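You operate a simulated robot arm through the tools that you are given. There is no shell and no other tool. Be economical: measure what you need, move in short steps, check, and stop when the job is done.

You are at the controls of a simulated robot arm. One attempt, no reset.

Task
Switch the tall case off, unplug the orange cable, slide the case's two latches back.
Fine: so that the lid can go on; lay both plugs between mixer and keyboard.

Only the result counts: the job must be done as asked and must still hold three seconds after the hand-in. Knocking over, shifting, dropping, spilling or breaking anything else fails it. A push-on lid holds only when it is set on centred and level and pressed home; a screw cap is set on level and turned clockwise until tight.

Robot
A 6-joint arm with a two-finger gripper, on a carriage that runs on a rail from [2, 1377] to [-1, -963] (x, y) and turns from -204 to 128 degrees about z. Base frame: it is fixed where the carriage stands at the start and does not move with it; the origin is on the floor, on the carriage's upright axis, x ahead of it, y to its left, z up; the surface under the hand at the start is at about z = 824. Units: mm, degrees, N and s.
Its first joint turns from -166.0 to 166.0 degrees. Places, roughly: fall slider [800, -500, 1100]; filter knob [800, -300, 1100]; fine knob [800, -300, 1200]; level knob [800, -500, 1300]; lower latch of the tall case [700, -200, 1000]; peak knob [800, -400, 1100]; pitch knob [800, -300, 1300]; pulse button [800, -500, 1100]; range switch [800, -200, 1100]; rate knob [800, -500, 1100]; rise slider [800, -400, 1100]; shape switch [800, -200, 1200]; switch of the tall case [800, -200, 1300]; upper latch of the tall case [700, -200, 1200]. Payload 2.54 kg.
Tool frame: the origin (TCP) lies between the finger pads and is the grasp point; the fingertips stand 23 mm ahead of it; z points along the fingers, y is the line along which they close. Largest opening 126 mm; the body of the gripper starts 82 mm behind the TCP.
Orientation is that of the tool frame in the base frame, as a unit quaternion [x, y, z, w]. With the fingers straight down and closing along the base's y, the tool's x points along the base's -x, its y along +y and its z along -z.

Tools
- The arm moves only by the tool apply_moves. Its argument "motion" is a list of rows, each an object (a shift or turn left out is 0, a gripper value left out holds the last) with "linear": the shift along the tool's x, y, z in mm, a list of three; "delta_rot": the turn, a rotation vector about the tool's x, y, z in rad, a list of three; "claw": the opening, from 0 (shut) to 1 (fully open). In form: [{"linear": [dx, dy, dz], "delta_rot": [rx, ry, rz], "claw": claw}, ...]. A call has 1 to 12 rows; each row is the pose to reach, as a shift and turn from the pose commanded when the call began, along the tool's axes at that moment. Rows are played at 5 a second. More than 50 mm and 8.6 degrees between two rows, or a gripper value outside its range, and nothing of the call is played. Where a pose cannot be reached the arm comes as near as it can. A force on the tool above 40 N (or 10 N above the force at the start of the call, whichever is more), or a blocked arm, ends the call early, and 0.2 s more pass. The fingers move at their own pace and stop on an object; they squeeze with about 39 N. The grip force told is the motor's: it shows also when the fingers shut on nothing. Time passes only in rows, and 0.2 s behind the last, so rows that repeat a pose let the fingers close. It gives the time, the measured TCP pose, the force on the tool (base axes), the opening and the grip force at its end, in the units of the frame above (readings bear some noise), with the torque about the TCP (base axes, N m) and any sound that the robot's microphone picked up.
- Cameras (640 x 400 px; columns grow to the right, rows downward): "scene" is now at [55.3, 144.9, 1592.5]; the picture's right is [-0.60, -0.80, 0.00], its down [-0.32, 0.24, -0.92] and it looks along [0.74, -0.55, -0.40] (base axes); focal length 278 px, centre (320, 200). "wrist" rides on the gripper at [82, 14, -122] in the tool frame; the picture's right is [-0.17, 0.99, 0.00], its down [-0.79, -0.13, -0.60] and it looks along [-0.59, -0.10, 0.80] (tool axes); focal length 243 px, centre (320, 200). There is no depth. A picture from a camera that has moved, and an enlarged one, comes with that camera's place and axes in the base frame and with its lens.
- camera(camera): a new picture of that camera. It takes no simulated time.
- move_column(by): slides the trunk up (or, below 0, down) by that many mm; the arm and the scene camera ride with it, the base frame stays. It gives what a move gives, with no picture.
- base_move(legs): drives the robot by 1 to 6 legs, each [ahead, left, turn to the left] in mm, mm and degrees, along the robot's own axes; the way and the turn of a leg run together, so that a leg with both is an arc; at most 1500 mm and 180 degrees a leg. The arm and the cameras ride along, it lands a little off, and it stops where it bumps. It keeps to its track: a leg is cut to what the track allows. It gives what a move gives.
- turn_head(pan, tilt): turns the head with the scene camera to pan (to the left, within 120 degrees either way) and tilt (down, from -29 to 69), counted from straight ahead of the robot. It gives what a move gives.
- inspect(camera, box): a new picture of the part [left, top, right, bottom] of that camera's present view, enlarged. It takes no simulated time.
- finish_job(): hands the job in; it is judged then, once.

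Go step by step. Nothing tells you exact positions but the pictures and the camera data: compare them with the known pose of the tool, close in by small moves and look again before you grip or let go. The budget is 120 turns and 98 pictures, counting those below and the enlarged ones. Unless the task says otherwise, let go and move clear before handing in, and close with one line.

The tools are called after "Call:" by a JSON object that holds its "api" and its "payload". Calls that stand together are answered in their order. apply_moves: Moves the arm, as the interface text tells. Its arguments: {"type":"object","properties":{"motion":{"type":"array"}},"required":["motion"]} The other tools are called the same way: move_column (by) slides the trunk up or down; base_move (legs) drives the base; turn_head (pan, tilt) turns the head that bears the scene camera; camera (camera) takes a picture; inspect (camera, box) takes an enlarged picture of a part of a camera's view; finish_job () hands the job in.

At the start:

```text
t: 0.0
tcp_pos: [472.2, -261.0, 1434.2]
tcp_rot: [-0.001, 1.0, 0.0, 0.001]
ft_force: [0.9, -0.5, 0.0]
ft_torque: [-0.02, 0.01, 0.04]
grip_width: 125.9
gripper_force: 0.0
trunk travel left (down, up): [-375.0, 115.0]
robot x, y, heading: [1.6, 0.9, -0.2]
head pan, tilt: [-36.7, 23.4]
```

scene: 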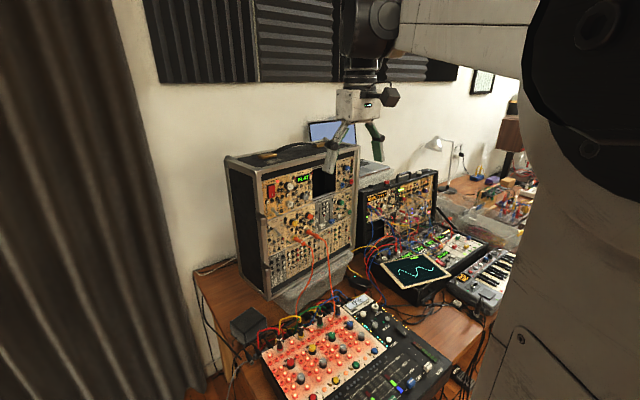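
wrist: 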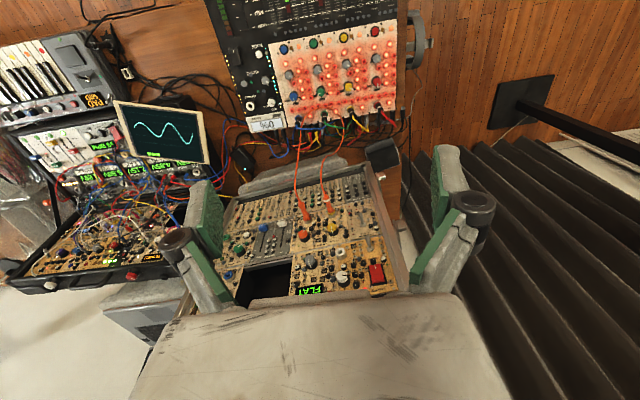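

I see the tall case with a red rocker switch, a "FLAT" display and orange cables; I'll enlarge both views to find the details.

Call:
{"api": "inspect", "payload": {"camera": "scene", "box": [220, 130, 380, 310]}}

Call:
{"api": "inspect", "payload": {"camera": "wrist", "box": [200, 120, 440, 310]}}

Call:
{"api": "inspect", "payload": {"camera": "scene", "box": [240, 260, 520, 400]}}

```text
2.22 times, centred on (300, 220) of scene
camera zoom: at [55.3, 144.9, 1592.5], right [-0.6, -0.8, 0.0], down [-0.32, 0.24, -0.92], along [0.74, -0.55, -0.4], focal length 618 px, centre (364, 156)
```

zoom: 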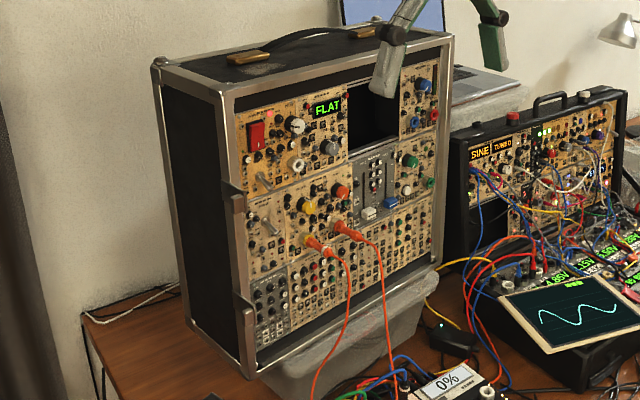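

```text
2.11 times, centred on (320, 215) of wrist
camera zoom: at [390.9, -247.5, 1555.0], right [0.17, 0.99, 0.0], down [0.79, -0.13, 0.6], along [0.59, -0.1, -0.8], focal length 511 px, centre (320, 168)
```

zoom: 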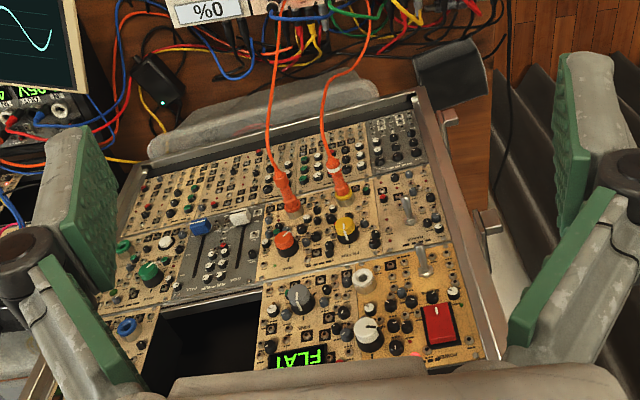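

```text
2.29 times, centred on (380, 330) of scene
camera zoom: at [55.3, 144.9, 1592.5], right [-0.6, -0.8, 0.0], down [-0.32, 0.24, -0.92], along [0.74, -0.55, -0.4], focal length 636 px, centre (183, -97)
```

zoom: 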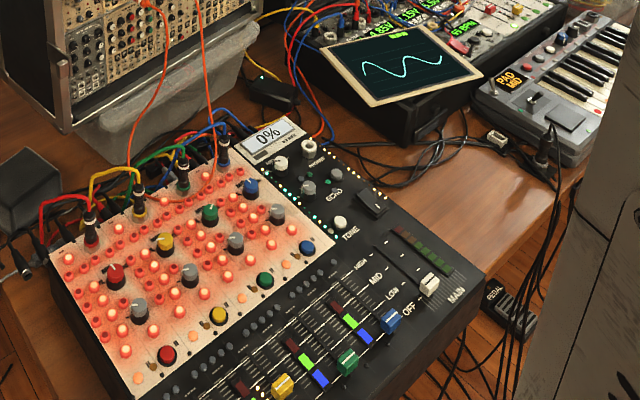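

The switch triangulates to about (772,-207,1283), the latches on the left frame edge at x≈735, y≈-150, z≈1215 and 1030. I'll turn the tool to face the case and close the fingers.

Call:
{"api": "apply_moves", "payload": {"motion": [{"delta_rot": [0, -0.143, 0], "claw": 0}, {"delta_rot": [0, -0.286, 0]}, {"delta_rot": [0, -0.428, 0]}, {"delta_rot": [0, -0.571, 0]}, {"delta_rot": [0, -0.714, 0]}, {"delta_rot": [0, -0.857, 0]}, {"delta_rot": [0, -1.0, 0]}, {"delta_rot": [0, -1.142, 0]}, {"delta_rot": [0, -1.285, 0]}, {"delta_rot": [0, -1.428, 0]}, {"delta_rot": [0, -1.571, 0]}, {"delta_rot": [0, -1.571, 0]}]}}

Call:
{"api": "camera", "payload": {"camera": "wrist"}}

Call:
{"api": "camera", "payload": {"camera": "scene"}}

```text
t: 1.1
tcp_pos: [531.6, -312.2, 1445.2]
tcp_rot: [0.002, 0.957, -0.001, 0.289]
ft_force: [0.1, -0.3, -0.1]
ft_torque: [0.02, 0.02, 0.04]
grip_width: 0.0
gripper_force: 28.4
trunk travel left (down, up): [-375.0, 115.0]
robot x, y, heading: [2.5, 3.4, -0.0]
head pan, tilt: [-36.7, 23.4]
stopped in row 5: the arm was blocked; the commanded pose is now the measured one
```

```text
92 pictures are left
camera wrist: at [396.6, -298.0, 1500.5], right [0.14, 0.99, 0.09], down [0.33, -0.13, 0.94], along [0.93, -0.1, -0.34], focal length 243 px, centre (320, 200)
```

wrist: 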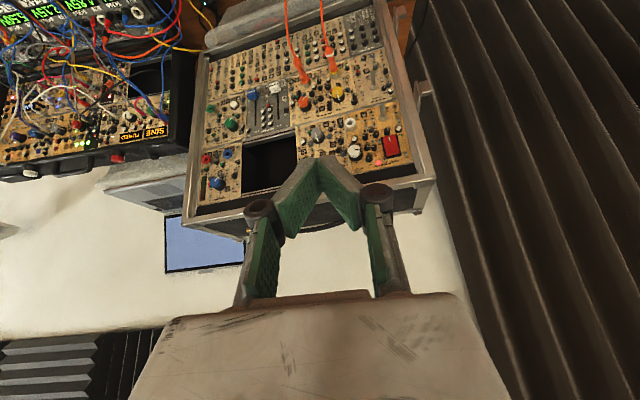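

```text
91 pictures are left
camera scene: at [48.5, 134.6, 1603.9], right [-0.7, -0.72, 0.0], down [-0.2, 0.2, -0.96], along [0.69, -0.67, -0.28], focal length 278 px, centre (320, 200)
```

scene: 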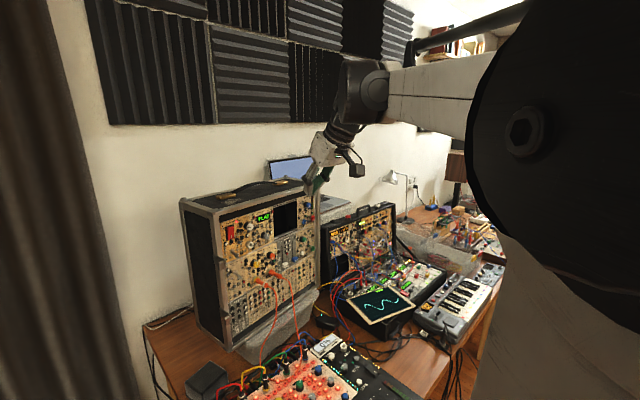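

The arm got blocked while tucked too close; I'll move the tool outward along x while continuing to turn it level.

Call:
{"api": "apply_moves", "payload": {"motion": [{"linear": [-17, 0, 11]}, {"linear": [-33, 0, 22]}, {"linear": [-50, 0, 33], "delta_rot": [0, -0.14, 0]}, {"linear": [-66, 0, 44], "delta_rot": [0, -0.28, 0]}, {"linear": [-80, 0, 53], "delta_rot": [0, -0.42, 0]}, {"linear": [-80, 0, 53], "delta_rot": [0, -0.56, 0]}, {"linear": [-80, 0, 53], "delta_rot": [0, -0.7, 0]}, {"linear": [-80, 0, 53], "delta_rot": [0, -0.84, 0]}, {"linear": [-80, 0, 53], "delta_rot": [0, -0.986, 0]}]}}

Call:
{"api": "camera", "payload": {"camera": "scene"}}

```text
t: 3.1
tcp_pos: [625.1, -308.5, 1444.9]
tcp_rot: [0.001, 0.706, -0.001, 0.708]
ft_force: [0.7, -0.3, 0.2]
ft_torque: [0.01, 0.0, -0.01]
grip_width: 0.2
gripper_force: 28.1
trunk travel left (down, up): [-375.0, 115.0]
robot x, y, heading: [-2.0, 0.2, 0.1]
head pan, tilt: [-36.7, 23.4]
```

```text
90 pictures are left
camera scene: at [55.4, 144.5, 1592.7], right [-0.6, -0.8, 0.0], down [-0.32, 0.24, -0.92], along [0.74, -0.55, -0.4], focal length 278 px, centre (320, 200)
```

scene: 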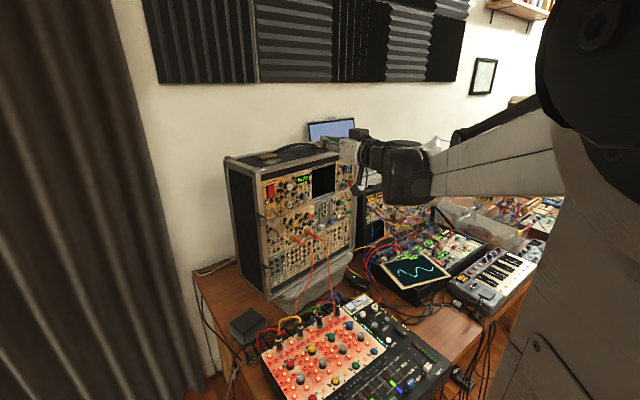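

The tool now points level at the case. I'll look through the wrist camera.

Call:
{"api": "camera", "payload": {"camera": "wrist"}}

Call:
{"api": "inspect", "payload": {"camera": "scene", "box": [245, 160, 325, 210]}}

Call:
{"api": "inspect", "payload": {"camera": "scene", "box": [220, 200, 364, 290]}}

```text
89 pictures are left
camera wrist: at [503.9, -294.9, 1362.2], right [0.0, 0.99, 0.17], down [-0.6, -0.13, 0.79], along [0.8, -0.1, 0.59], focal length 243 px, centre (320, 200)
```

wrist: 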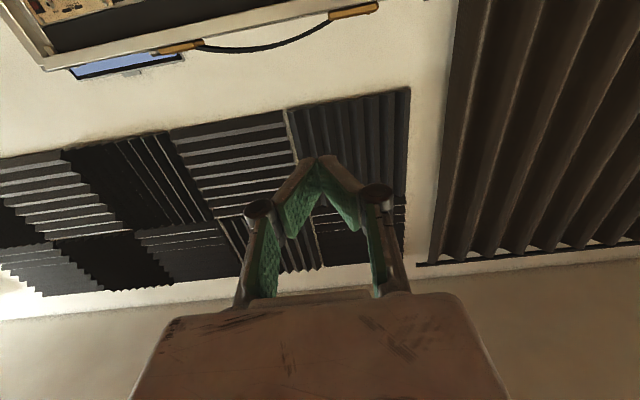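

```text
8.00 times, centred on (285, 185) of scene
camera zoom: at [55.4, 144.5, 1592.7], right [-0.6, -0.8, 0.0], down [-0.32, 0.24, -0.92], along [0.74, -0.55, -0.4], focal length 2226 px, centre (600, 320)
```

zoom: 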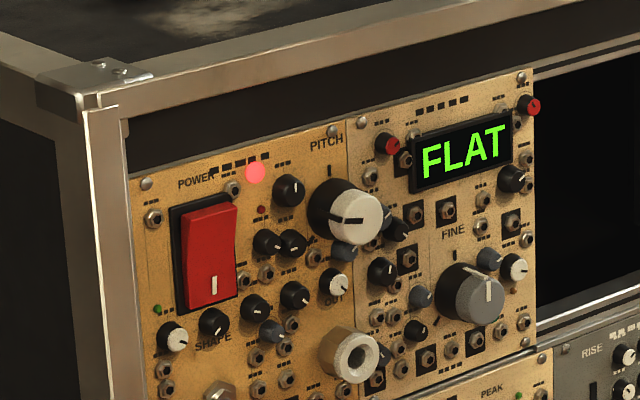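

```text
4.44 times, centred on (292, 245) of scene
camera zoom: at [55.4, 144.5, 1592.7], right [-0.6, -0.8, 0.0], down [-0.32, 0.24, -0.92], along [0.74, -0.55, -0.4], focal length 1237 px, centre (444, 0)
```

zoom: 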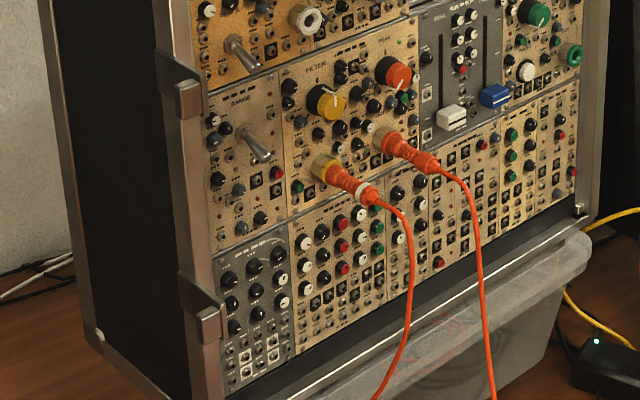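

The rocker's "I" mark is at the bottom, so off is the top half pressed in; the latches stick out in front of the left frame edge and slide back along +x. I'll roll the tool 180° so the wrist camera rides on top and looks at the case.

Call:
{"api": "apply_moves", "payload": {"motion": [{"delta_rot": [0, 0, 0.1428]}, {"delta_rot": [0, 0, 0.2856]}, {"delta_rot": [0, 0, 0.4284]}, {"delta_rot": [0, 0, 0.5712]}, {"delta_rot": [0, 0, 0.714]}, {"delta_rot": [0, 0, 0.8568]}, {"delta_rot": [0, 0, 0.9996]}, {"delta_rot": [0, 0, 1.1424]}, {"delta_rot": [0, 0, 1.2852]}, {"delta_rot": [0, 0, 1.428]}, {"delta_rot": [0, 0, 1.5708]}]}}

Call:
{"api": "apply_moves", "payload": {"motion": [{"delta_rot": [0, 0, 0.1428]}, {"delta_rot": [0, 0, 0.2856]}, {"delta_rot": [0, 0, 0.4284]}, {"delta_rot": [0, 0, 0.5712]}, {"delta_rot": [0, 0, 0.714]}, {"delta_rot": [0, 0, 0.8568]}, {"delta_rot": [0, 0, 0.9996]}, {"delta_rot": [0, 0, 1.1424]}, {"delta_rot": [0, 0, 1.2852]}, {"delta_rot": [0, 0, 1.428]}, {"delta_rot": [0, 0, 1.5708]}]}}

Call:
{"api": "camera", "payload": {"camera": "wrist"}}

```text
t: 5.5
tcp_pos: [625.9, -308.9, 1444.6]
tcp_rot: [0.501, 0.499, 0.5, 0.5]
ft_force: [-0.7, 0.0, -0.3]
ft_torque: [-0.02, 0.01, -0.01]
grip_width: 0.0
gripper_force: 28.2
trunk travel left (down, up): [-375.0, 115.0]
robot x, y, heading: [-1.7, 0.2, -0.0]
head pan, tilt: [-36.7, 23.4]
```

```text
t: 7.9
tcp_pos: [624.6, -308.8, 1444.0]
tcp_rot: [0.706, -0.002, 0.708, 0.0]
ft_force: [-0.2, 0.3, -1.1]
ft_torque: [0.01, -0.02, -0.02]
grip_width: 0.0
gripper_force: 28.0
trunk travel left (down, up): [-375.0, 115.0]
robot x, y, heading: [0.2, 0.2, -0.3]
head pan, tilt: [-36.7, 23.4]
```

```text
86 pictures are left
camera wrist: at [503.7, -323.2, 1526.4], right [0.0, -0.99, -0.17], down [-0.6, 0.14, -0.79], along [0.8, 0.1, -0.59], focal length 243 px, centre (320, 200)
```

wrist: 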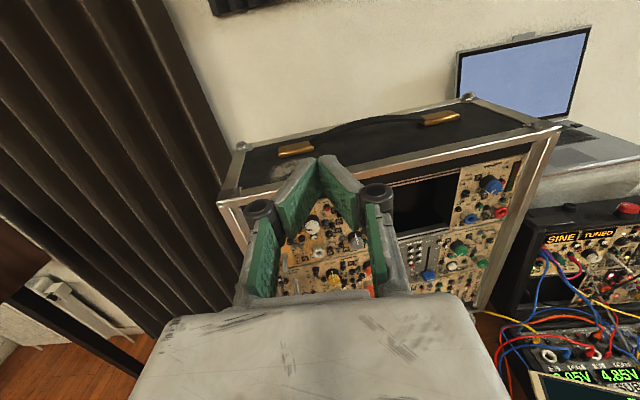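

The tool now has its camera on top. I'll lower the trunk so the tool is at switch height.

Call:
{"api": "move_column", "payload": {"by": -150}}

Call:
{"api": "camera", "payload": {"camera": "wrist"}}

Call:
{"api": "camera", "payload": {"camera": "scene"}}

```text
t: 9.6
tcp_pos: [624.5, -308.9, 1293.4]
tcp_rot: [0.707, -0.001, 0.708, 0.001]
ft_force: [0.8, -0.7, 0.3]
ft_torque: [0.0, 0.0, 0.0]
grip_width: 0.1
gripper_force: 28.9
trunk travel left (down, up): [-225.0, 265.0]
robot x, y, heading: [-1.6, -1.2, 0.1]
head pan, tilt: [-36.7, 23.4]
```

```text
85 pictures are left
camera wrist: at [503.6, -323.0, 1376.6], right [0.0, -0.99, -0.17], down [-0.6, 0.13, -0.79], along [0.8, 0.1, -0.59], focal length 243 px, centre (320, 200)
```

wrist: 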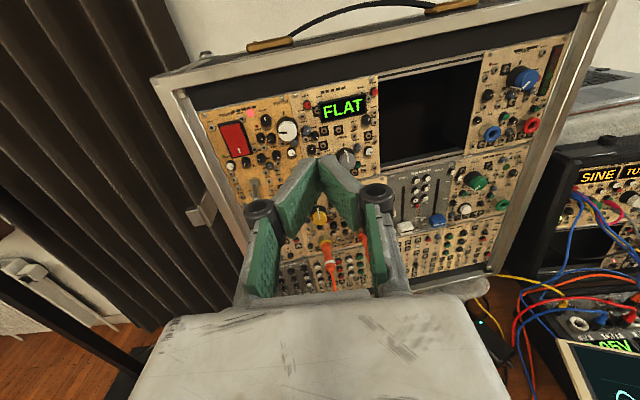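

```text
84 pictures are left
camera scene: at [55.2, 144.9, 1442.6], right [-0.6, -0.8, 0.0], down [-0.32, 0.24, -0.92], along [0.74, -0.55, -0.4], focal length 278 px, centre (320, 200)
```

scene: 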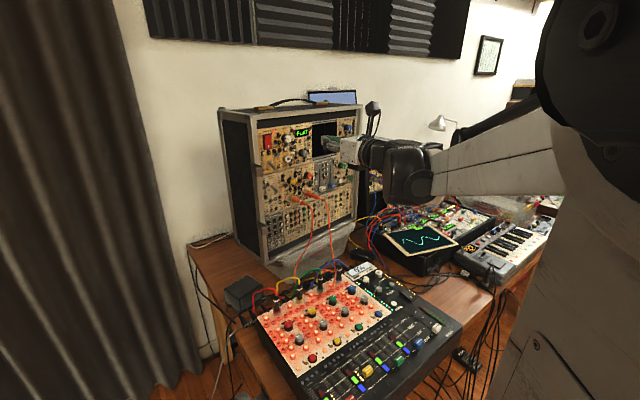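

I'll enlarge both views to triangulate switch, latches and plugs properly.

Call:
{"api": "inspect", "payload": {"camera": "wrist", "box": [140, 80, 300, 180]}}

Call:
{"api": "inspect", "payload": {"camera": "wrist", "box": [180, 180, 380, 305]}}

Call:
{"api": "inspect", "payload": {"camera": "scene", "box": [210, 90, 370, 190]}}

Call:
{"api": "inspect", "payload": {"camera": "scene", "box": [210, 170, 370, 270]}}

```text
4.00 times, centred on (220, 130) of wrist
camera zoom: at [503.6, -323.0, 1376.6], right [0.0, -0.99, -0.17], down [-0.6, 0.13, -0.79], along [0.8, 0.1, -0.59], focal length 970 px, centre (720, 480)
```

zoom: 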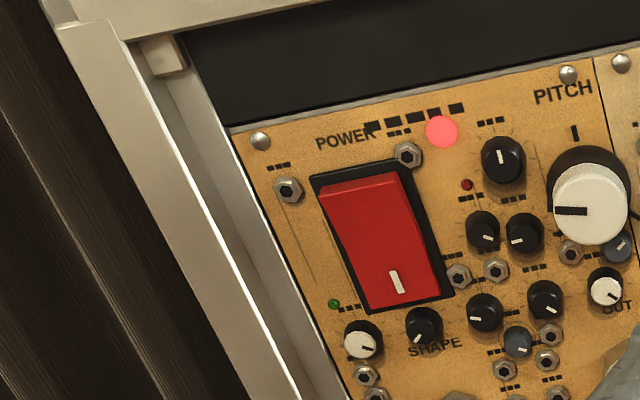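

```text
3.20 times, centred on (280, 242) of wrist
camera zoom: at [503.6, -323.0, 1376.6], right [0.0, -0.99, -0.17], down [-0.6, 0.13, -0.79], along [0.8, 0.1, -0.59], focal length 776 px, centre (448, 64)
```

zoom: 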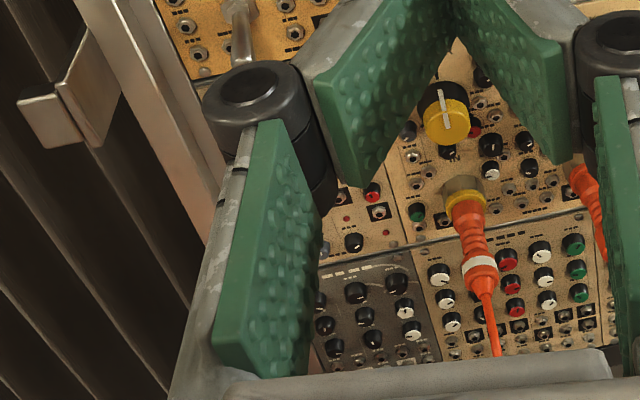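

```text
4.00 times, centred on (290, 140) of scene
camera zoom: at [55.2, 144.9, 1442.6], right [-0.6, -0.8, 0.0], down [-0.32, 0.24, -0.92], along [0.74, -0.55, -0.4], focal length 1113 px, centre (440, 440)
```

zoom: 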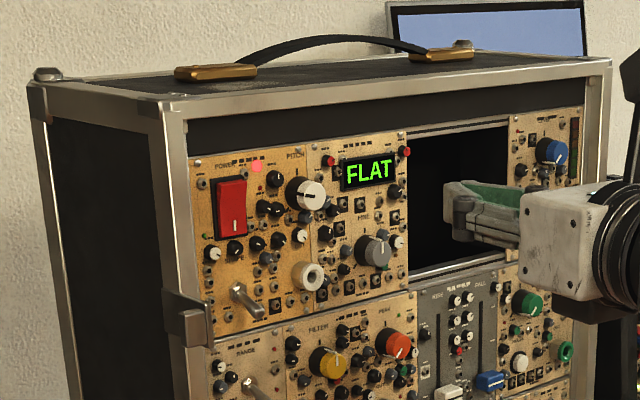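

```text
4.00 times, centred on (290, 220) of scene
camera zoom: at [55.2, 144.9, 1442.6], right [-0.6, -0.8, 0.0], down [-0.32, 0.24, -0.92], along [0.74, -0.55, -0.4], focal length 1113 px, centre (440, 120)
```

zoom: 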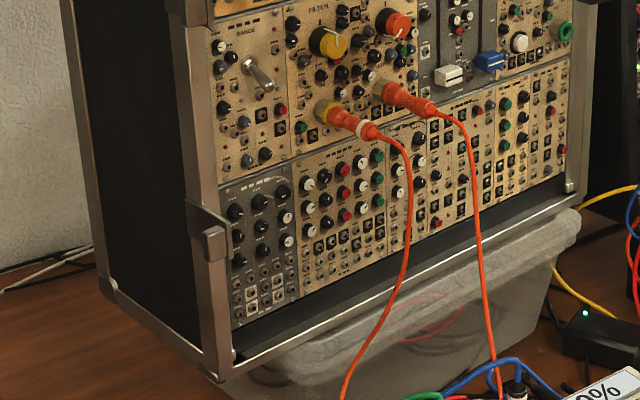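

Triangulation: switch centre (773,-206,1281), upper latch front face (719,-147,1217), lower latch (719,-147,1038), frame front x≈762. I'll bring the closed fingertips in front of the rocker's top half.

Call:
{"api": "apply_moves", "payload": {"motion": [{"linear": [0, -35, 0]}, {"linear": [0, -70, 10]}, {"linear": [0, -102.7, 30]}, {"linear": [0, -102.7, 65]}, {"linear": [0, -102.7, 98]}, {"linear": [0, -102.7, 98]}]}}

Call:
{"api": "camera", "payload": {"camera": "wrist"}}

Call:
{"api": "inspect", "payload": {"camera": "scene", "box": [210, 90, 370, 190]}}

```text
t: 11.0
tcp_pos: [724.2, -204.9, 1292.3]
tcp_rot: [0.707, -0.001, 0.707, 0.001]
ft_force: [0.5, 0.4, -0.5]
ft_torque: [-0.01, 0.0, 0.03]
grip_width: 0.0
gripper_force: 28.4
trunk travel left (down, up): [-225.0, 265.0]
robot x, y, heading: [-0.1, 0.8, 0.1]
head pan, tilt: [-36.7, 23.4]
```

```text
79 pictures are left
camera wrist: at [602.6, -219.1, 1376.5], right [0.0, -0.99, -0.17], down [-0.6, 0.13, -0.79], along [0.8, 0.1, -0.59], focal length 243 px, centre (320, 200)
```

wrist: 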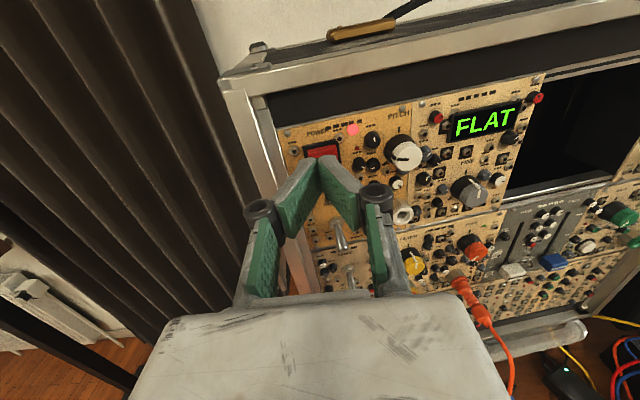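

```text
4.00 times, centred on (290, 140) of scene
camera zoom: at [56.2, 144.7, 1442.5], right [-0.6, -0.8, 0.0], down [-0.32, 0.24, -0.92], along [0.74, -0.55, -0.4], focal length 1113 px, centre (440, 440)
```

zoom: 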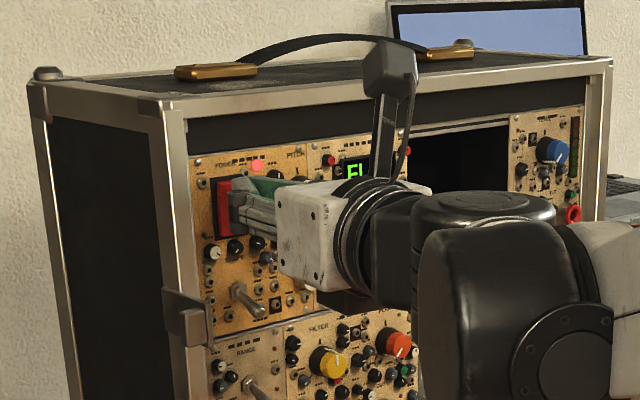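

The fingertips sit in front of the rocker's upper half. I'll push forward in small steps.

Call:
{"api": "apply_moves", "payload": {"motion": [{"linear": [0, 0, 8]}, {"linear": [0, 0, 12]}, {"linear": [0, 0, 15]}, {"linear": [0, 0, 18]}, {"linear": [0, 0, 20]}, {"linear": [0, 0, 22]}, {"linear": [0, 0, 24]}, {"linear": [0, 0, 26]}]}}

Call:
{"api": "inspect", "payload": {"camera": "wrist", "box": [240, 80, 400, 180]}}

```text
t: 12.8
tcp_pos: [748.3, -206.4, 1295.0]
tcp_rot: [0.706, 0.0, 0.708, 0.0]
ft_force: [-19.0, 2.0, -7.2]
ft_torque: [-0.02, 0.39, 0.21]
grip_width: 0.0
gripper_force: 28.4
trunk travel left (down, up): [-225.0, 265.0]
robot x, y, heading: [-3.9, -2.7, 0.1]
head pan, tilt: [-36.7, 23.4]
heard: click
```

```text
4.00 times, centred on (320, 130) of wrist
camera zoom: at [625.7, -220.3, 1377.7], right [0.0, -0.99, -0.17], down [-0.59, 0.13, -0.79], along [0.8, 0.1, -0.59], focal length 970 px, centre (320, 480)
```

zoom: 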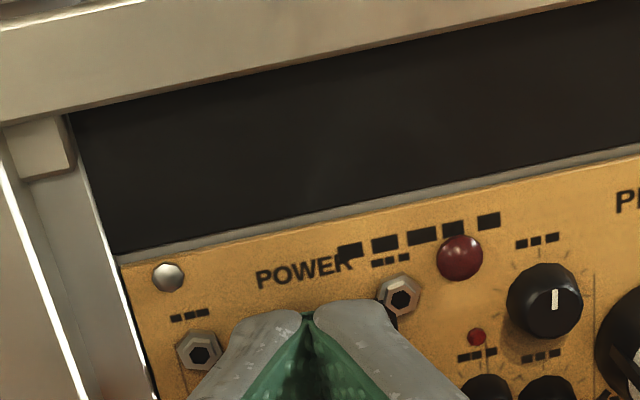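

The switch clicked and the lamp is out. I'll retreat and line up in front of the upper latch.

Call:
{"api": "apply_moves", "payload": {"motion": [{"linear": [0, 0, -40]}, {"linear": [0, 0, -80]}, {"linear": [-40, -30, -80]}, {"linear": [-77, -59, -80]}, {"linear": [-77, -59, -80]}, {"linear": [-77, -59, -80]}]}}

Call:
{"api": "camera", "payload": {"camera": "wrist"}}

Call:
{"api": "inspect", "payload": {"camera": "scene", "box": [210, 90, 370, 190]}}

```text
t: 14.2
tcp_pos: [668.2, -146.3, 1217.7]
tcp_rot: [0.707, 0.0, 0.708, 0.0]
ft_force: [-0.2, -0.2, -0.1]
ft_torque: [-0.01, 0.01, -0.02]
grip_width: 0.0
gripper_force: 28.8
trunk travel left (down, up): [-225.0, 265.0]
robot x, y, heading: [-2.5, -3.2, -0.0]
head pan, tilt: [-36.7, 23.4]
```

```text
76 pictures are left
camera wrist: at [547.0, -160.7, 1300.8], right [0.0, -0.99, -0.17], down [-0.6, 0.13, -0.79], along [0.8, 0.1, -0.59], focal length 243 px, centre (320, 200)
```

wrist: 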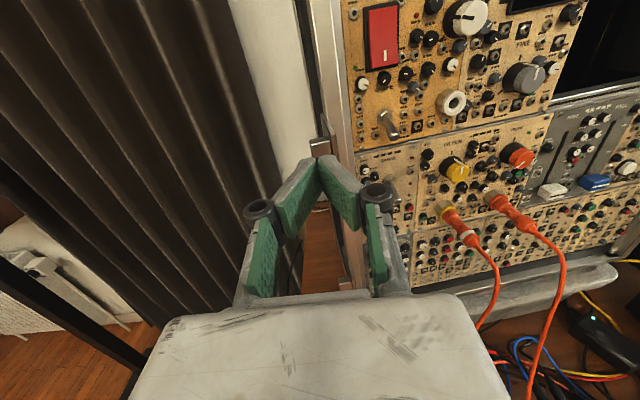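

```text
4.00 times, centred on (290, 140) of scene
camera zoom: at [55.2, 144.9, 1442.5], right [-0.6, -0.8, 0.0], down [-0.32, 0.24, -0.92], along [0.74, -0.55, -0.4], focal length 1113 px, centre (440, 440)
```

zoom: 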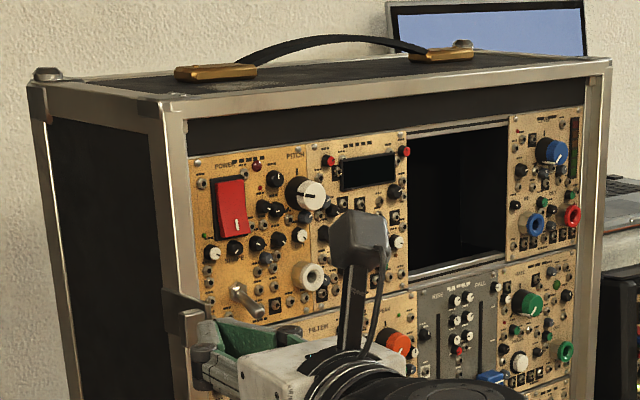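

Fingertips face the upper latch. I'll push it back in short steps, watching the force.

Call:
{"api": "apply_moves", "payload": {"motion": [{"linear": [0, 0, 20]}, {"linear": [0, 0, 28]}, {"linear": [0, 0, 34]}, {"linear": [0, 0, 40]}, {"linear": [0, 0, 46]}, {"linear": [0, 0, 50]}]}}

Call:
{"api": "inspect", "payload": {"camera": "scene", "box": [220, 150, 300, 200]}}

Call:
{"api": "inspect", "payload": {"camera": "wrist", "box": [260, 100, 420, 200]}}

```text
t: 15.6
tcp_pos: [720.2, -146.8, 1218.2]
tcp_rot: [0.707, -0.001, 0.708, 0.001]
ft_force: [-0.3, -0.2, 0.5]
ft_torque: [0.02, 0.0, -0.02]
grip_width: 0.0
gripper_force: 27.8
trunk travel left (down, up): [-225.0, 265.0]
robot x, y, heading: [2.5, -1.3, -0.1]
head pan, tilt: [-36.7, 23.4]
```

```text
8.00 times, centred on (260, 175) of scene
camera zoom: at [55.2, 144.8, 1442.5], right [-0.6, -0.8, 0.0], down [-0.32, 0.24, -0.92], along [0.74, -0.55, -0.4], focal length 2226 px, centre (800, 400)
```

zoom: 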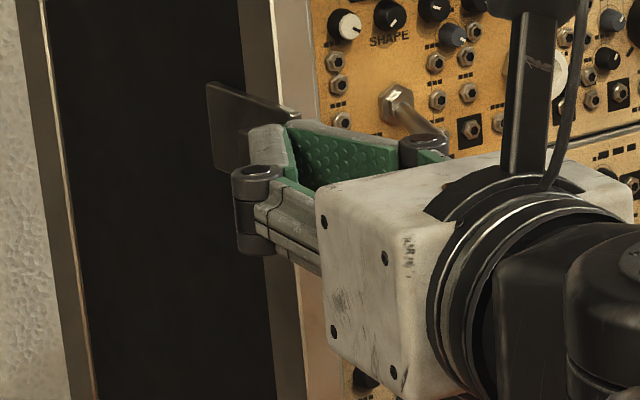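

```text
4.00 times, centred on (340, 150) of wrist
camera zoom: at [598.1, -161.3, 1300.5], right [0.0, -0.99, -0.17], down [-0.6, 0.13, -0.79], along [0.8, 0.1, -0.59], focal length 970 px, centre (240, 400)
```

zoom: 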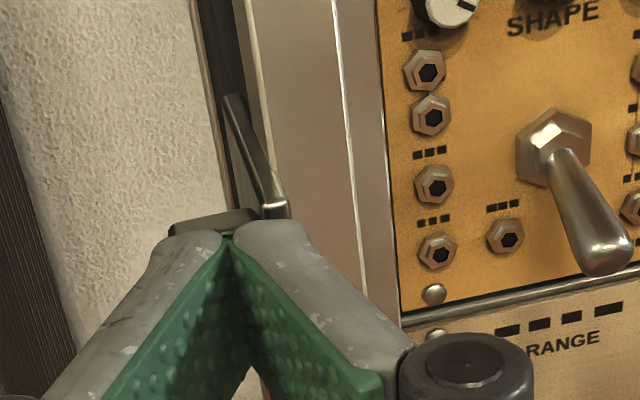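

The latch moved freely back with the tip now at x≈743. I'll keep pushing until resistance.

Call:
{"api": "apply_moves", "payload": {"motion": [{"linear": [0, 0, 4]}, {"linear": [0, 0, 8]}, {"linear": [0, 0, 12]}, {"linear": [0, 0, 15]}, {"linear": [0, 0, 17]}]}}

Call:
{"api": "inspect", "payload": {"camera": "wrist", "box": [260, 100, 420, 200]}}

```text
t: 16.4
tcp_pos: [723.6, -147.8, 1217.3]
tcp_rot: [0.706, 0.0, 0.709, 0.0]
ft_force: [-32.2, 1.0, 1.4]
ft_torque: [0.01, 0.02, 0.28]
grip_width: 0.2
gripper_force: 28.3
trunk travel left (down, up): [-225.0, 265.0]
robot x, y, heading: [0.8, -0.5, 0.1]
head pan, tilt: [-36.7, 23.4]
stopped in row 3: the force on the tool passed its limit at 44 N (the readings are from after the stop); the commanded pose is now the measured one
```

```text
4.00 times, centred on (340, 150) of wrist
camera zoom: at [602.3, -161.3, 1300.6], right [0.0, -0.99, -0.17], down [-0.59, 0.13, -0.79], along [0.8, 0.1, -0.59], focal length 970 px, centre (240, 400)
```

zoom: 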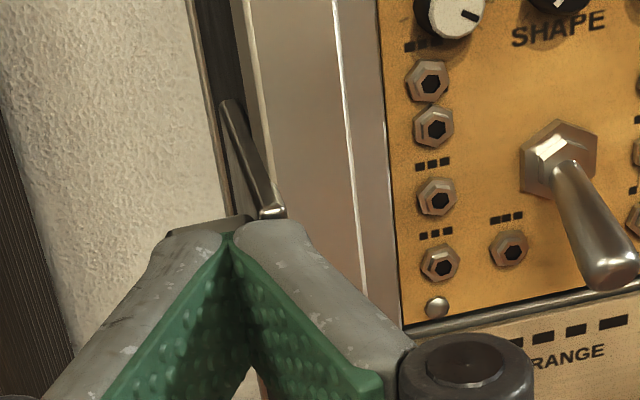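

Resistance at tip x≈747. I'll back off and look at the latch.

Call:
{"api": "apply_moves", "payload": {"motion": [{"linear": [0, 0, -30]}, {"linear": [0, 0, -60]}, {"linear": [-45, 0, -65]}, {"linear": [-90, 0, -65]}, {"linear": [-135, 0, -65]}, {"linear": [-178, 0, -65]}, {"linear": [-178, 0, -65]}]}}

Call:
{"api": "inspect", "payload": {"camera": "scene", "box": [210, 140, 306, 200]}}

Call:
{"api": "inspect", "payload": {"camera": "scene", "box": [210, 200, 306, 260]}}

Call:
{"api": "camera", "payload": {"camera": "wrist"}}

```text
t: 18.0
tcp_pos: [664.6, -146.8, 1039.6]
tcp_rot: [0.706, -0.001, 0.708, 0.0]
ft_force: [0.6, 0.9, -1.2]
ft_torque: [0.02, -0.02, 0.04]
grip_width: 0.0
gripper_force: 28.6
trunk travel left (down, up): [-225.0, 265.0]
robot x, y, heading: [-1.4, -2.5, -0.1]
head pan, tilt: [-36.7, 23.4]
```

```text
6.67 times, centred on (258, 170) of scene
camera zoom: at [55.9, 144.7, 1442.5], right [-0.6, -0.8, 0.0], down [-0.32, 0.24, -0.92], along [0.74, -0.55, -0.4], focal length 1855 px, centre (733, 400)
```

zoom: 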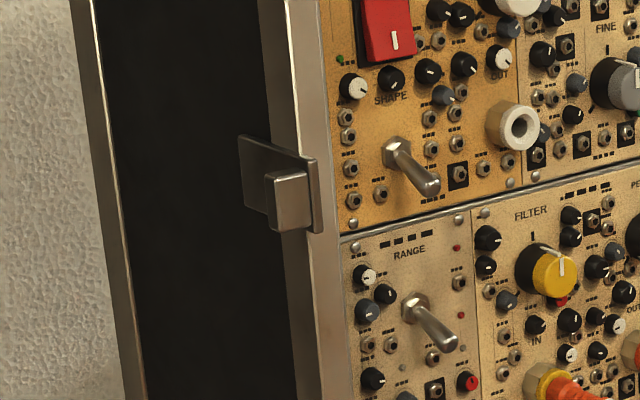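

```text
6.67 times, centred on (258, 230) of scene
camera zoom: at [55.9, 144.7, 1442.5], right [-0.6, -0.8, 0.0], down [-0.32, 0.24, -0.92], along [0.74, -0.55, -0.4], focal length 1855 px, centre (733, 0)
```

zoom: 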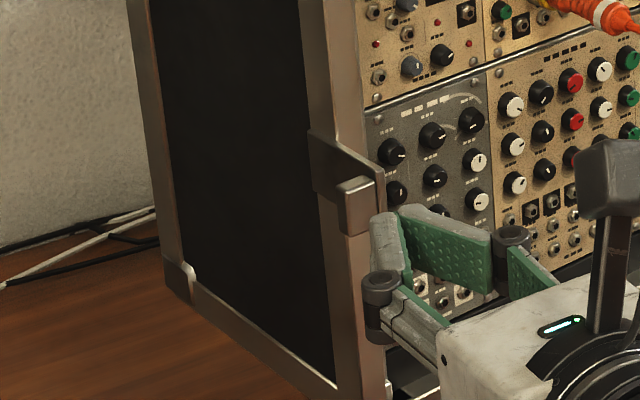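

```text
69 pictures are left
camera wrist: at [543.4, -160.8, 1122.2], right [0.0, -0.99, -0.17], down [-0.6, 0.13, -0.79], along [0.8, 0.1, -0.59], focal length 243 px, centre (320, 200)
```

wrist: 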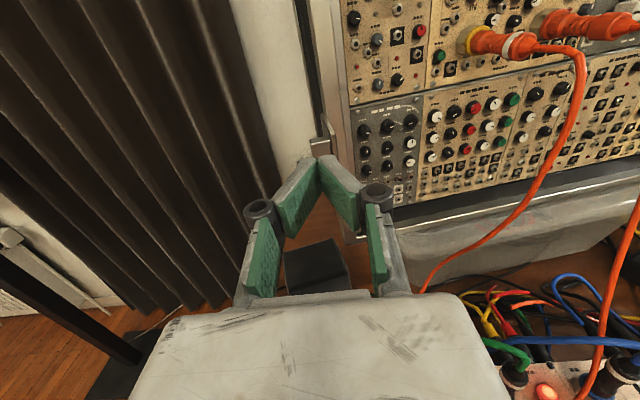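

The upper latch plate and block are fully back (block front now x≈748). Now the lower latch, same push.

Call:
{"api": "apply_moves", "payload": {"motion": [{"linear": [0, 0, 20]}, {"linear": [0, 0, 30]}, {"linear": [0, 0, 38]}, {"linear": [0, 0, 44]}, {"linear": [0, 0, 50]}, {"linear": [0, 0, 54]}, {"linear": [0, 0, 57]}, {"linear": [0, 0, 60]}, {"linear": [0, 0, 63]}, {"linear": [0, 0, 66]}]}}

Call:
{"api": "inspect", "payload": {"camera": "scene", "box": [210, 200, 306, 260]}}

```text
t: 20.1
tcp_pos: [723.3, -147.3, 1040.7]
tcp_rot: [0.705, -0.001, 0.709, 0.001]
ft_force: [-30.6, 0.6, -1.6]
ft_torque: [-0.05, 0.09, 0.25]
grip_width: 0.0
gripper_force: 28.6
trunk travel left (down, up): [-225.0, 265.0]
robot x, y, heading: [0.7, 0.0, -0.2]
head pan, tilt: [-36.7, 23.4]
stopped in row 10: the force on the tool passed its limit at 42 N (the readings are from after the stop); the commanded pose is now the measured one
```

```text
6.67 times, centred on (258, 230) of scene
camera zoom: at [53.0, 144.9, 1442.7], right [-0.6, -0.8, 0.0], down [-0.32, 0.24, -0.92], along [0.74, -0.55, -0.4], focal length 1855 px, centre (733, 0)
```

zoom: 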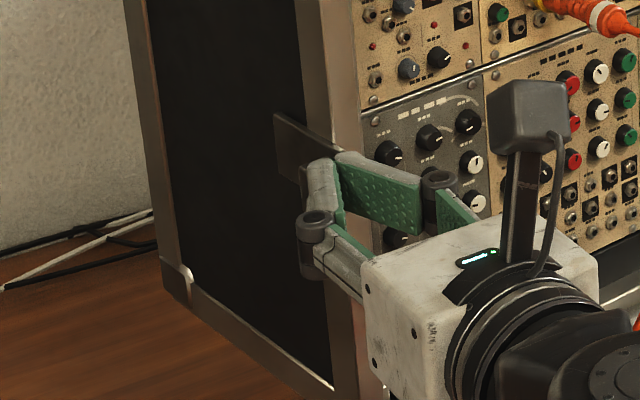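

Both latches hit their back stops. Now I'll retreat, raise the hand, pitch it ~45° down and go above the left plug for a look (plug estimated from (785,-282,1087) at the socket to about (725,-289,1084)).

Call:
{"api": "apply_moves", "payload": {"motion": [{"linear": [0, 0, -45]}, {"linear": [0, 0, -90]}, {"linear": [45, 20, -100]}, {"linear": [90, 50, -110], "delta_rot": [0, -0.13, 0]}, {"linear": [130, 80, -110], "delta_rot": [0, -0.26, 0]}, {"linear": [150, 110, -110], "delta_rot": [0, -0.39, 0]}, {"linear": [150, 138, -110], "delta_rot": [0, -0.52, 0]}, {"linear": [150, 138, -110], "delta_rot": [0, -0.65, 0]}, {"linear": [150, 138, -110], "delta_rot": [0, -0.785, 0]}, {"linear": [150, 138, -110], "delta_rot": [0, -0.785, 0]}]}}

Call:
{"api": "camera", "payload": {"camera": "wrist"}}

Call:
{"api": "camera", "payload": {"camera": "scene"}}

```text
refused: row 3 steps farther than a row can; nothing moved
```

```text
67 pictures are left
camera wrist: at [602.0, -161.2, 1122.7], right [0.0, -0.99, -0.17], down [-0.59, 0.13, -0.79], along [0.8, 0.1, -0.59], focal length 243 px, centre (320, 200)
```

wrist: 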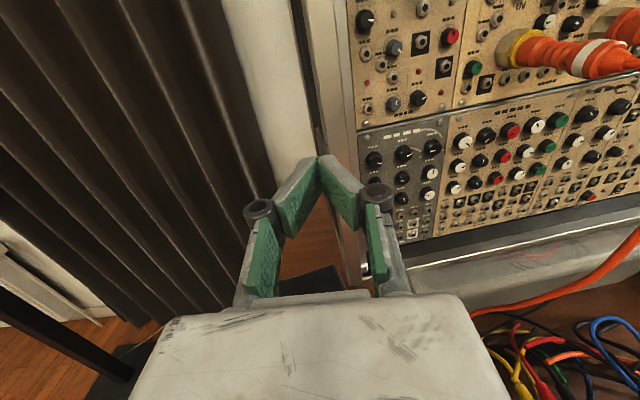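

```text
66 pictures are left
camera scene: at [53.0, 144.9, 1442.7], right [-0.6, -0.8, 0.0], down [-0.32, 0.24, -0.92], along [0.74, -0.55, -0.4], focal length 278 px, centre (320, 200)
```

scene: 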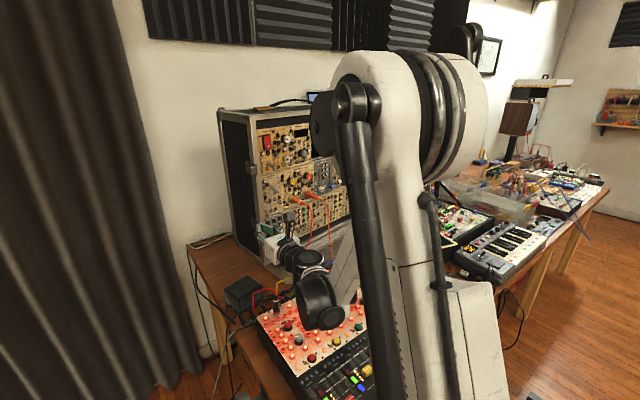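

One step was too long; I'll resend with smaller steps.

Call:
{"api": "apply_moves", "payload": {"motion": [{"linear": [0, 0, -45]}, {"linear": [0, 0, -90]}, {"linear": [40, 15, -105]}, {"linear": [80, 40, -110], "delta_rot": [0, -0.13, 0]}, {"linear": [115, 70, -110], "delta_rot": [0, -0.26, 0]}, {"linear": [140, 105, -110], "delta_rot": [0, -0.39, 0]}, {"linear": [150, 138, -110], "delta_rot": [0, -0.52, 0]}, {"linear": [150, 138, -110], "delta_rot": [0, -0.65, 0]}, {"linear": [150, 138, -110], "delta_rot": [0, -0.785, 0]}, {"linear": [150, 138, -110], "delta_rot": [0, -0.785, 0]}]}}

Call:
{"api": "camera", "payload": {"camera": "wrist"}}

Call:
{"api": "camera", "payload": {"camera": "scene"}}

```text
t: 22.3
tcp_pos: [617.1, -284.8, 1189.4]
tcp_rot: [0.924, 0.0, 0.383, 0.0]
ft_force: [0.1, -0.2, -0.6]
ft_torque: [0.0, 0.02, -0.01]
grip_width: 0.0
gripper_force: 28.2
trunk travel left (down, up): [-225.0, 265.0]
robot x, y, heading: [-2.8, -3.1, 0.0]
head pan, tilt: [-36.7, 23.4]
```

```text
65 pictures are left
camera wrist: at [589.2, -299.5, 1334.6], right [-0.12, -0.99, -0.12], down [-0.98, 0.14, -0.14], along [0.15, 0.1, -0.98], focal length 243 px, centre (320, 200)
```

wrist: 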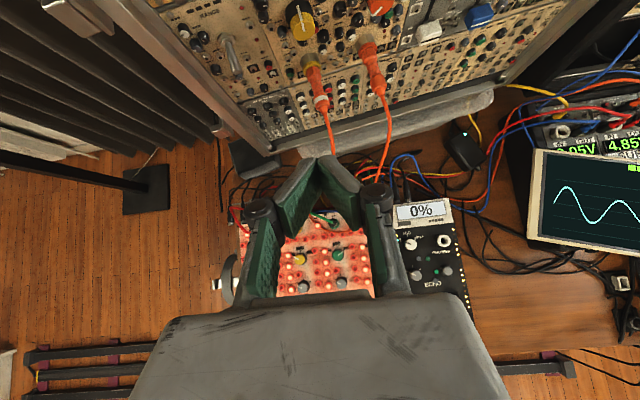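

```text
64 pictures are left
camera scene: at [55.7, 144.8, 1442.5], right [-0.6, -0.8, 0.0], down [-0.32, 0.24, -0.92], along [0.74, -0.55, -0.4], focal length 278 px, centre (320, 200)
```

scene: 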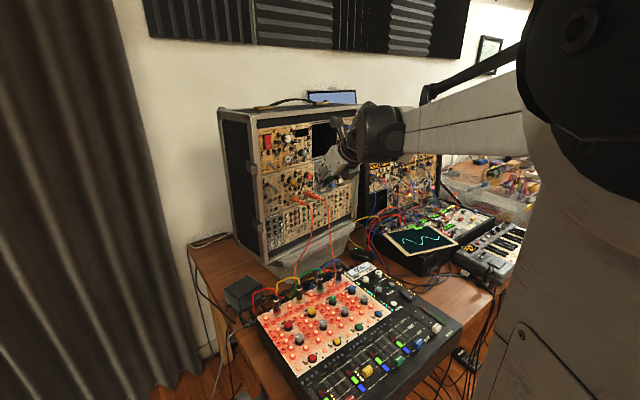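

Both latches stay back. Now enlarged views of the plugs, the cable run and the gap between mixer and keyboard.

Call:
{"api": "inspect", "payload": {"camera": "wrist", "box": [270, 30, 430, 130]}}

Call:
{"api": "inspect", "payload": {"camera": "wrist", "box": [220, 100, 460, 250]}}

Call:
{"api": "inspect", "payload": {"camera": "scene", "box": [250, 180, 410, 300]}}

Call:
{"api": "inspect", "payload": {"camera": "scene", "box": [350, 220, 510, 340]}}

```text
4.00 times, centred on (350, 80) of wrist
camera zoom: at [589.2, -299.5, 1334.6], right [-0.12, -0.99, -0.12], down [-0.98, 0.14, -0.14], along [0.15, 0.1, -0.98], focal length 970 px, centre (200, 680)
```

zoom: 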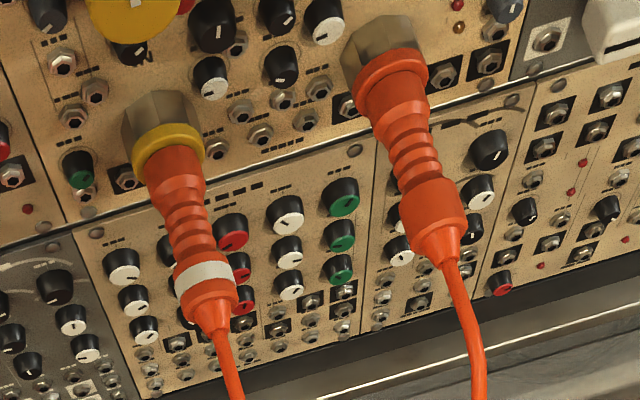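

```text
2.67 times, centred on (340, 175) of wrist
camera zoom: at [589.2, -299.5, 1334.6], right [-0.12, -0.99, -0.12], down [-0.98, 0.14, -0.14], along [0.15, 0.1, -0.98], focal length 647 px, centre (267, 267)
```

zoom: 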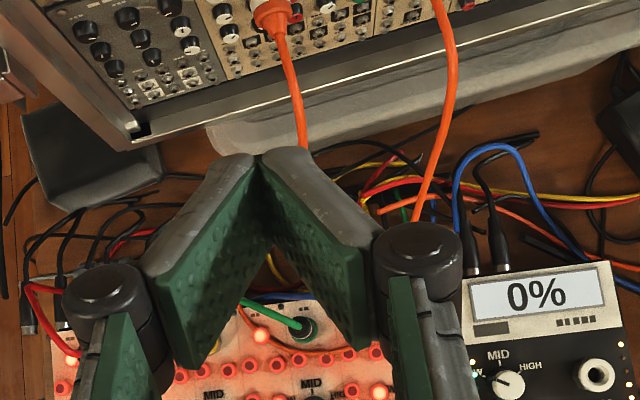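

```text
3.33 times, centred on (330, 240) of scene
camera zoom: at [55.7, 144.8, 1442.5], right [-0.6, -0.8, 0.0], down [-0.32, 0.24, -0.92], along [0.74, -0.55, -0.4], focal length 928 px, centre (287, 67)
```

zoom: 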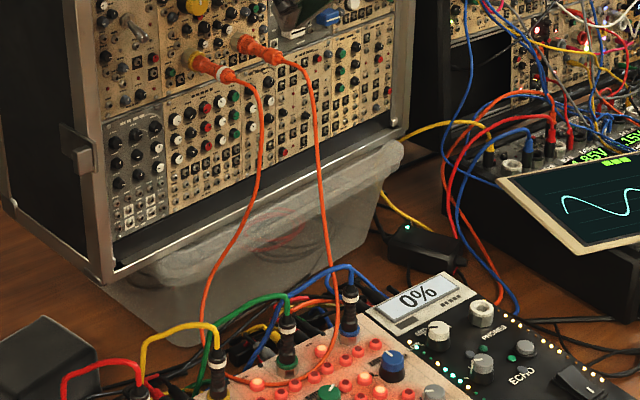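

```text
3.33 times, centred on (430, 280) of scene
camera zoom: at [55.7, 144.8, 1442.5], right [-0.6, -0.8, 0.0], down [-0.32, 0.24, -0.92], along [0.74, -0.55, -0.4], focal length 928 px, centre (-47, -67)
```

zoom: 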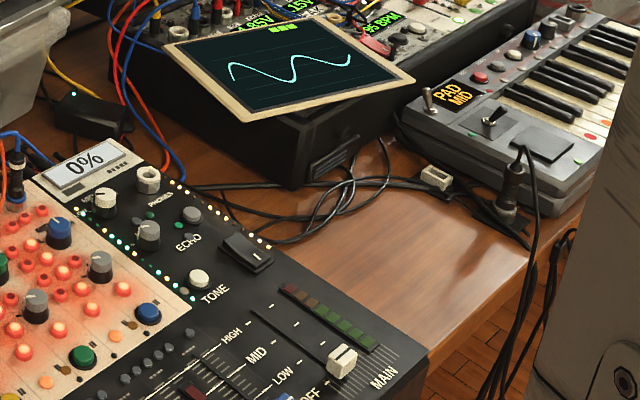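

The orange cable is one loop with both plugs in the case, its middle draped on the mixer by the green plug. Desk height ≈745, gap spans about x 310–500, y −615…−880. I'll look closely at how the loop lies round the green lead.

Call:
{"api": "inspect", "payload": {"camera": "scene", "box": [285, 245, 365, 305]}}

Call:
{"api": "inspect", "payload": {"camera": "wrist", "box": [270, 140, 390, 240]}}

```text
6.67 times, centred on (325, 275) of scene
camera zoom: at [55.7, 144.8, 1442.5], right [-0.6, -0.8, 0.0], down [-0.32, 0.24, -0.92], along [0.74, -0.55, -0.4], focal length 1855 px, centre (287, -300)
```

zoom: 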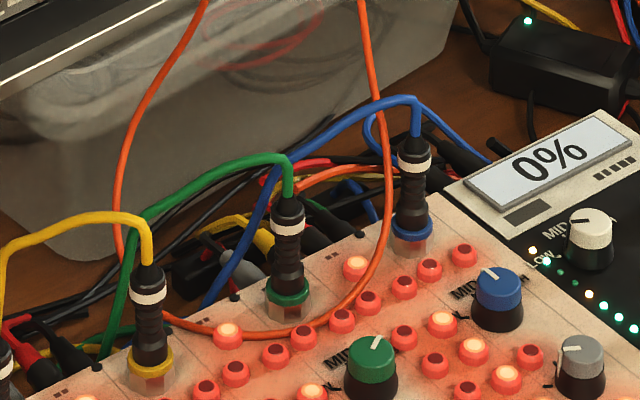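

```text
4.00 times, centred on (330, 190) of wrist
camera zoom: at [589.2, -299.5, 1334.6], right [-0.12, -0.99, -0.12], down [-0.98, 0.14, -0.14], along [0.15, 0.1, -0.98], focal length 970 px, centre (280, 240)
```

zoom: 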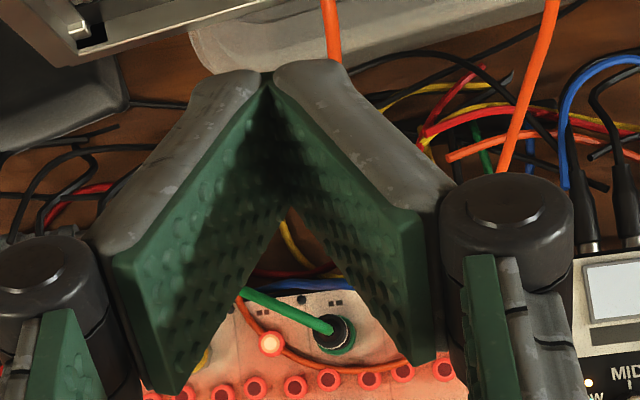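

The loop runs under the green lead's arch and in front of the green plug, so I'll take the right plug out first. Its body lies around (755,-351,1086) pointing −x; I go to a pre-grasp 70 mm short with the fingers partly open.

Call:
{"api": "apply_moves", "payload": {"motion": [{"linear": [12, 33, 30], "claw": 0.38}, {"linear": [24, 66, 60]}, {"linear": [24.7, 66, 99]}, {"linear": [24.7, 66, 99]}]}}

Call:
{"api": "camera", "payload": {"camera": "wrist"}}

Call:
{"api": "inspect", "payload": {"camera": "scene", "box": [260, 150, 380, 225]}}

```text
t: 23.3
tcp_pos: [704.7, -351.7, 1136.7]
tcp_rot: [0.924, -0.002, 0.383, 0.001]
ft_force: [0.4, 0.5, -0.5]
ft_torque: [-0.01, 0.01, -0.03]
grip_width: 48.1
gripper_force: 0.1
trunk travel left (down, up): [-225.0, 265.0]
robot x, y, heading: [-1.3, 0.7, 0.3]
head pan, tilt: [-36.7, 23.4]
```

```text
57 pictures are left
camera wrist: at [677.4, -365.3, 1280.9], right [-0.12, -0.99, -0.12], down [-0.98, 0.14, -0.14], along [0.15, 0.1, -0.98], focal length 243 px, centre (320, 200)
```

wrist: 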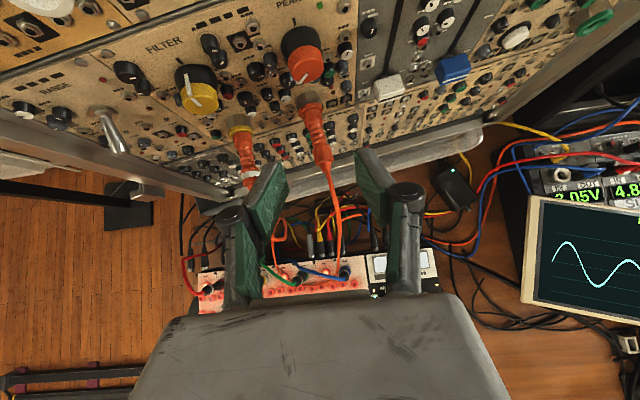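

```text
5.33 times, centred on (320, 188) of scene
camera zoom: at [56.0, 144.8, 1442.5], right [-0.6, -0.8, 0.0], down [-0.32, 0.24, -0.92], along [0.74, -0.55, -0.4], focal length 1484 px, centre (320, 267)
```

zoom: 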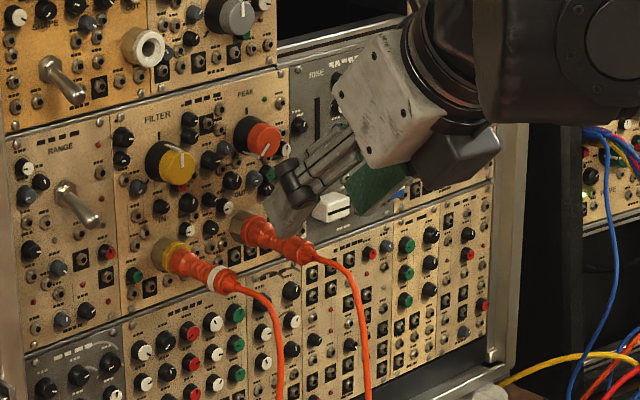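

Aligned: the plug axis runs at y≈-351 through the open fingers. I'll advance the 70 mm and check before gripping.

Call:
{"api": "apply_moves", "payload": {"motion": [{"linear": [0, 0, 25]}, {"linear": [0, 0, 45]}, {"linear": [0, 0, 60]}, {"linear": [0, 0, 70]}, {"linear": [0, 0, 70]}]}}

Call:
{"api": "inspect", "payload": {"camera": "wrist", "box": [220, 60, 420, 220]}}

Call:
{"api": "inspect", "payload": {"camera": "scene", "box": [260, 150, 380, 225]}}

```text
t: 24.5
tcp_pos: [752.7, -351.6, 1089.9]
tcp_rot: [0.924, 0.0, 0.383, 0.0]
ft_force: [1.3, -0.5, 0.3]
ft_torque: [-0.01, 0.01, 0.0]
grip_width: 47.7
gripper_force: 0.0
trunk travel left (down, up): [-225.0, 265.0]
robot x, y, heading: [-2.3, 0.1, 0.0]
head pan, tilt: [-36.7, 23.4]
```

```text
2.50 times, centred on (320, 140) of wrist
camera zoom: at [725.2, -365.3, 1232.7], right [-0.12, -0.99, -0.12], down [-0.98, 0.13, -0.14], along [0.15, 0.1, -0.98], focal length 606 px, centre (320, 350)
```

zoom: 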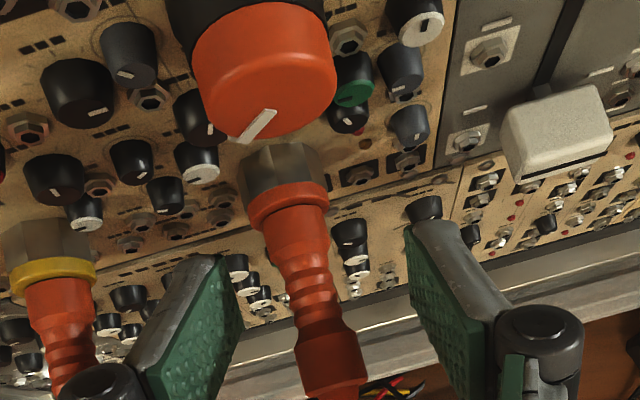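

```text
5.33 times, centred on (320, 188) of scene
camera zoom: at [55.5, 144.8, 1442.5], right [-0.6, -0.8, 0.0], down [-0.32, 0.24, -0.92], along [0.74, -0.55, -0.4], focal length 1484 px, centre (320, 267)
```

zoom: 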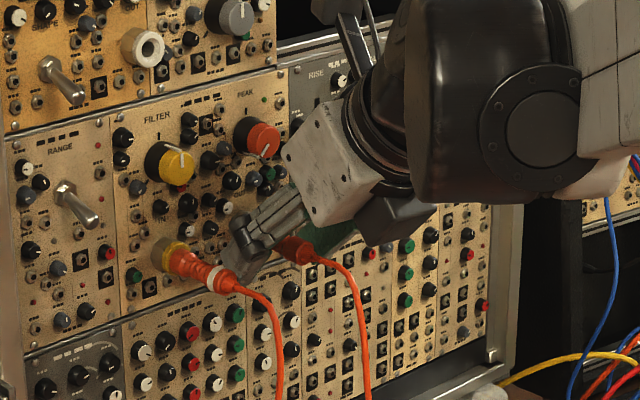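

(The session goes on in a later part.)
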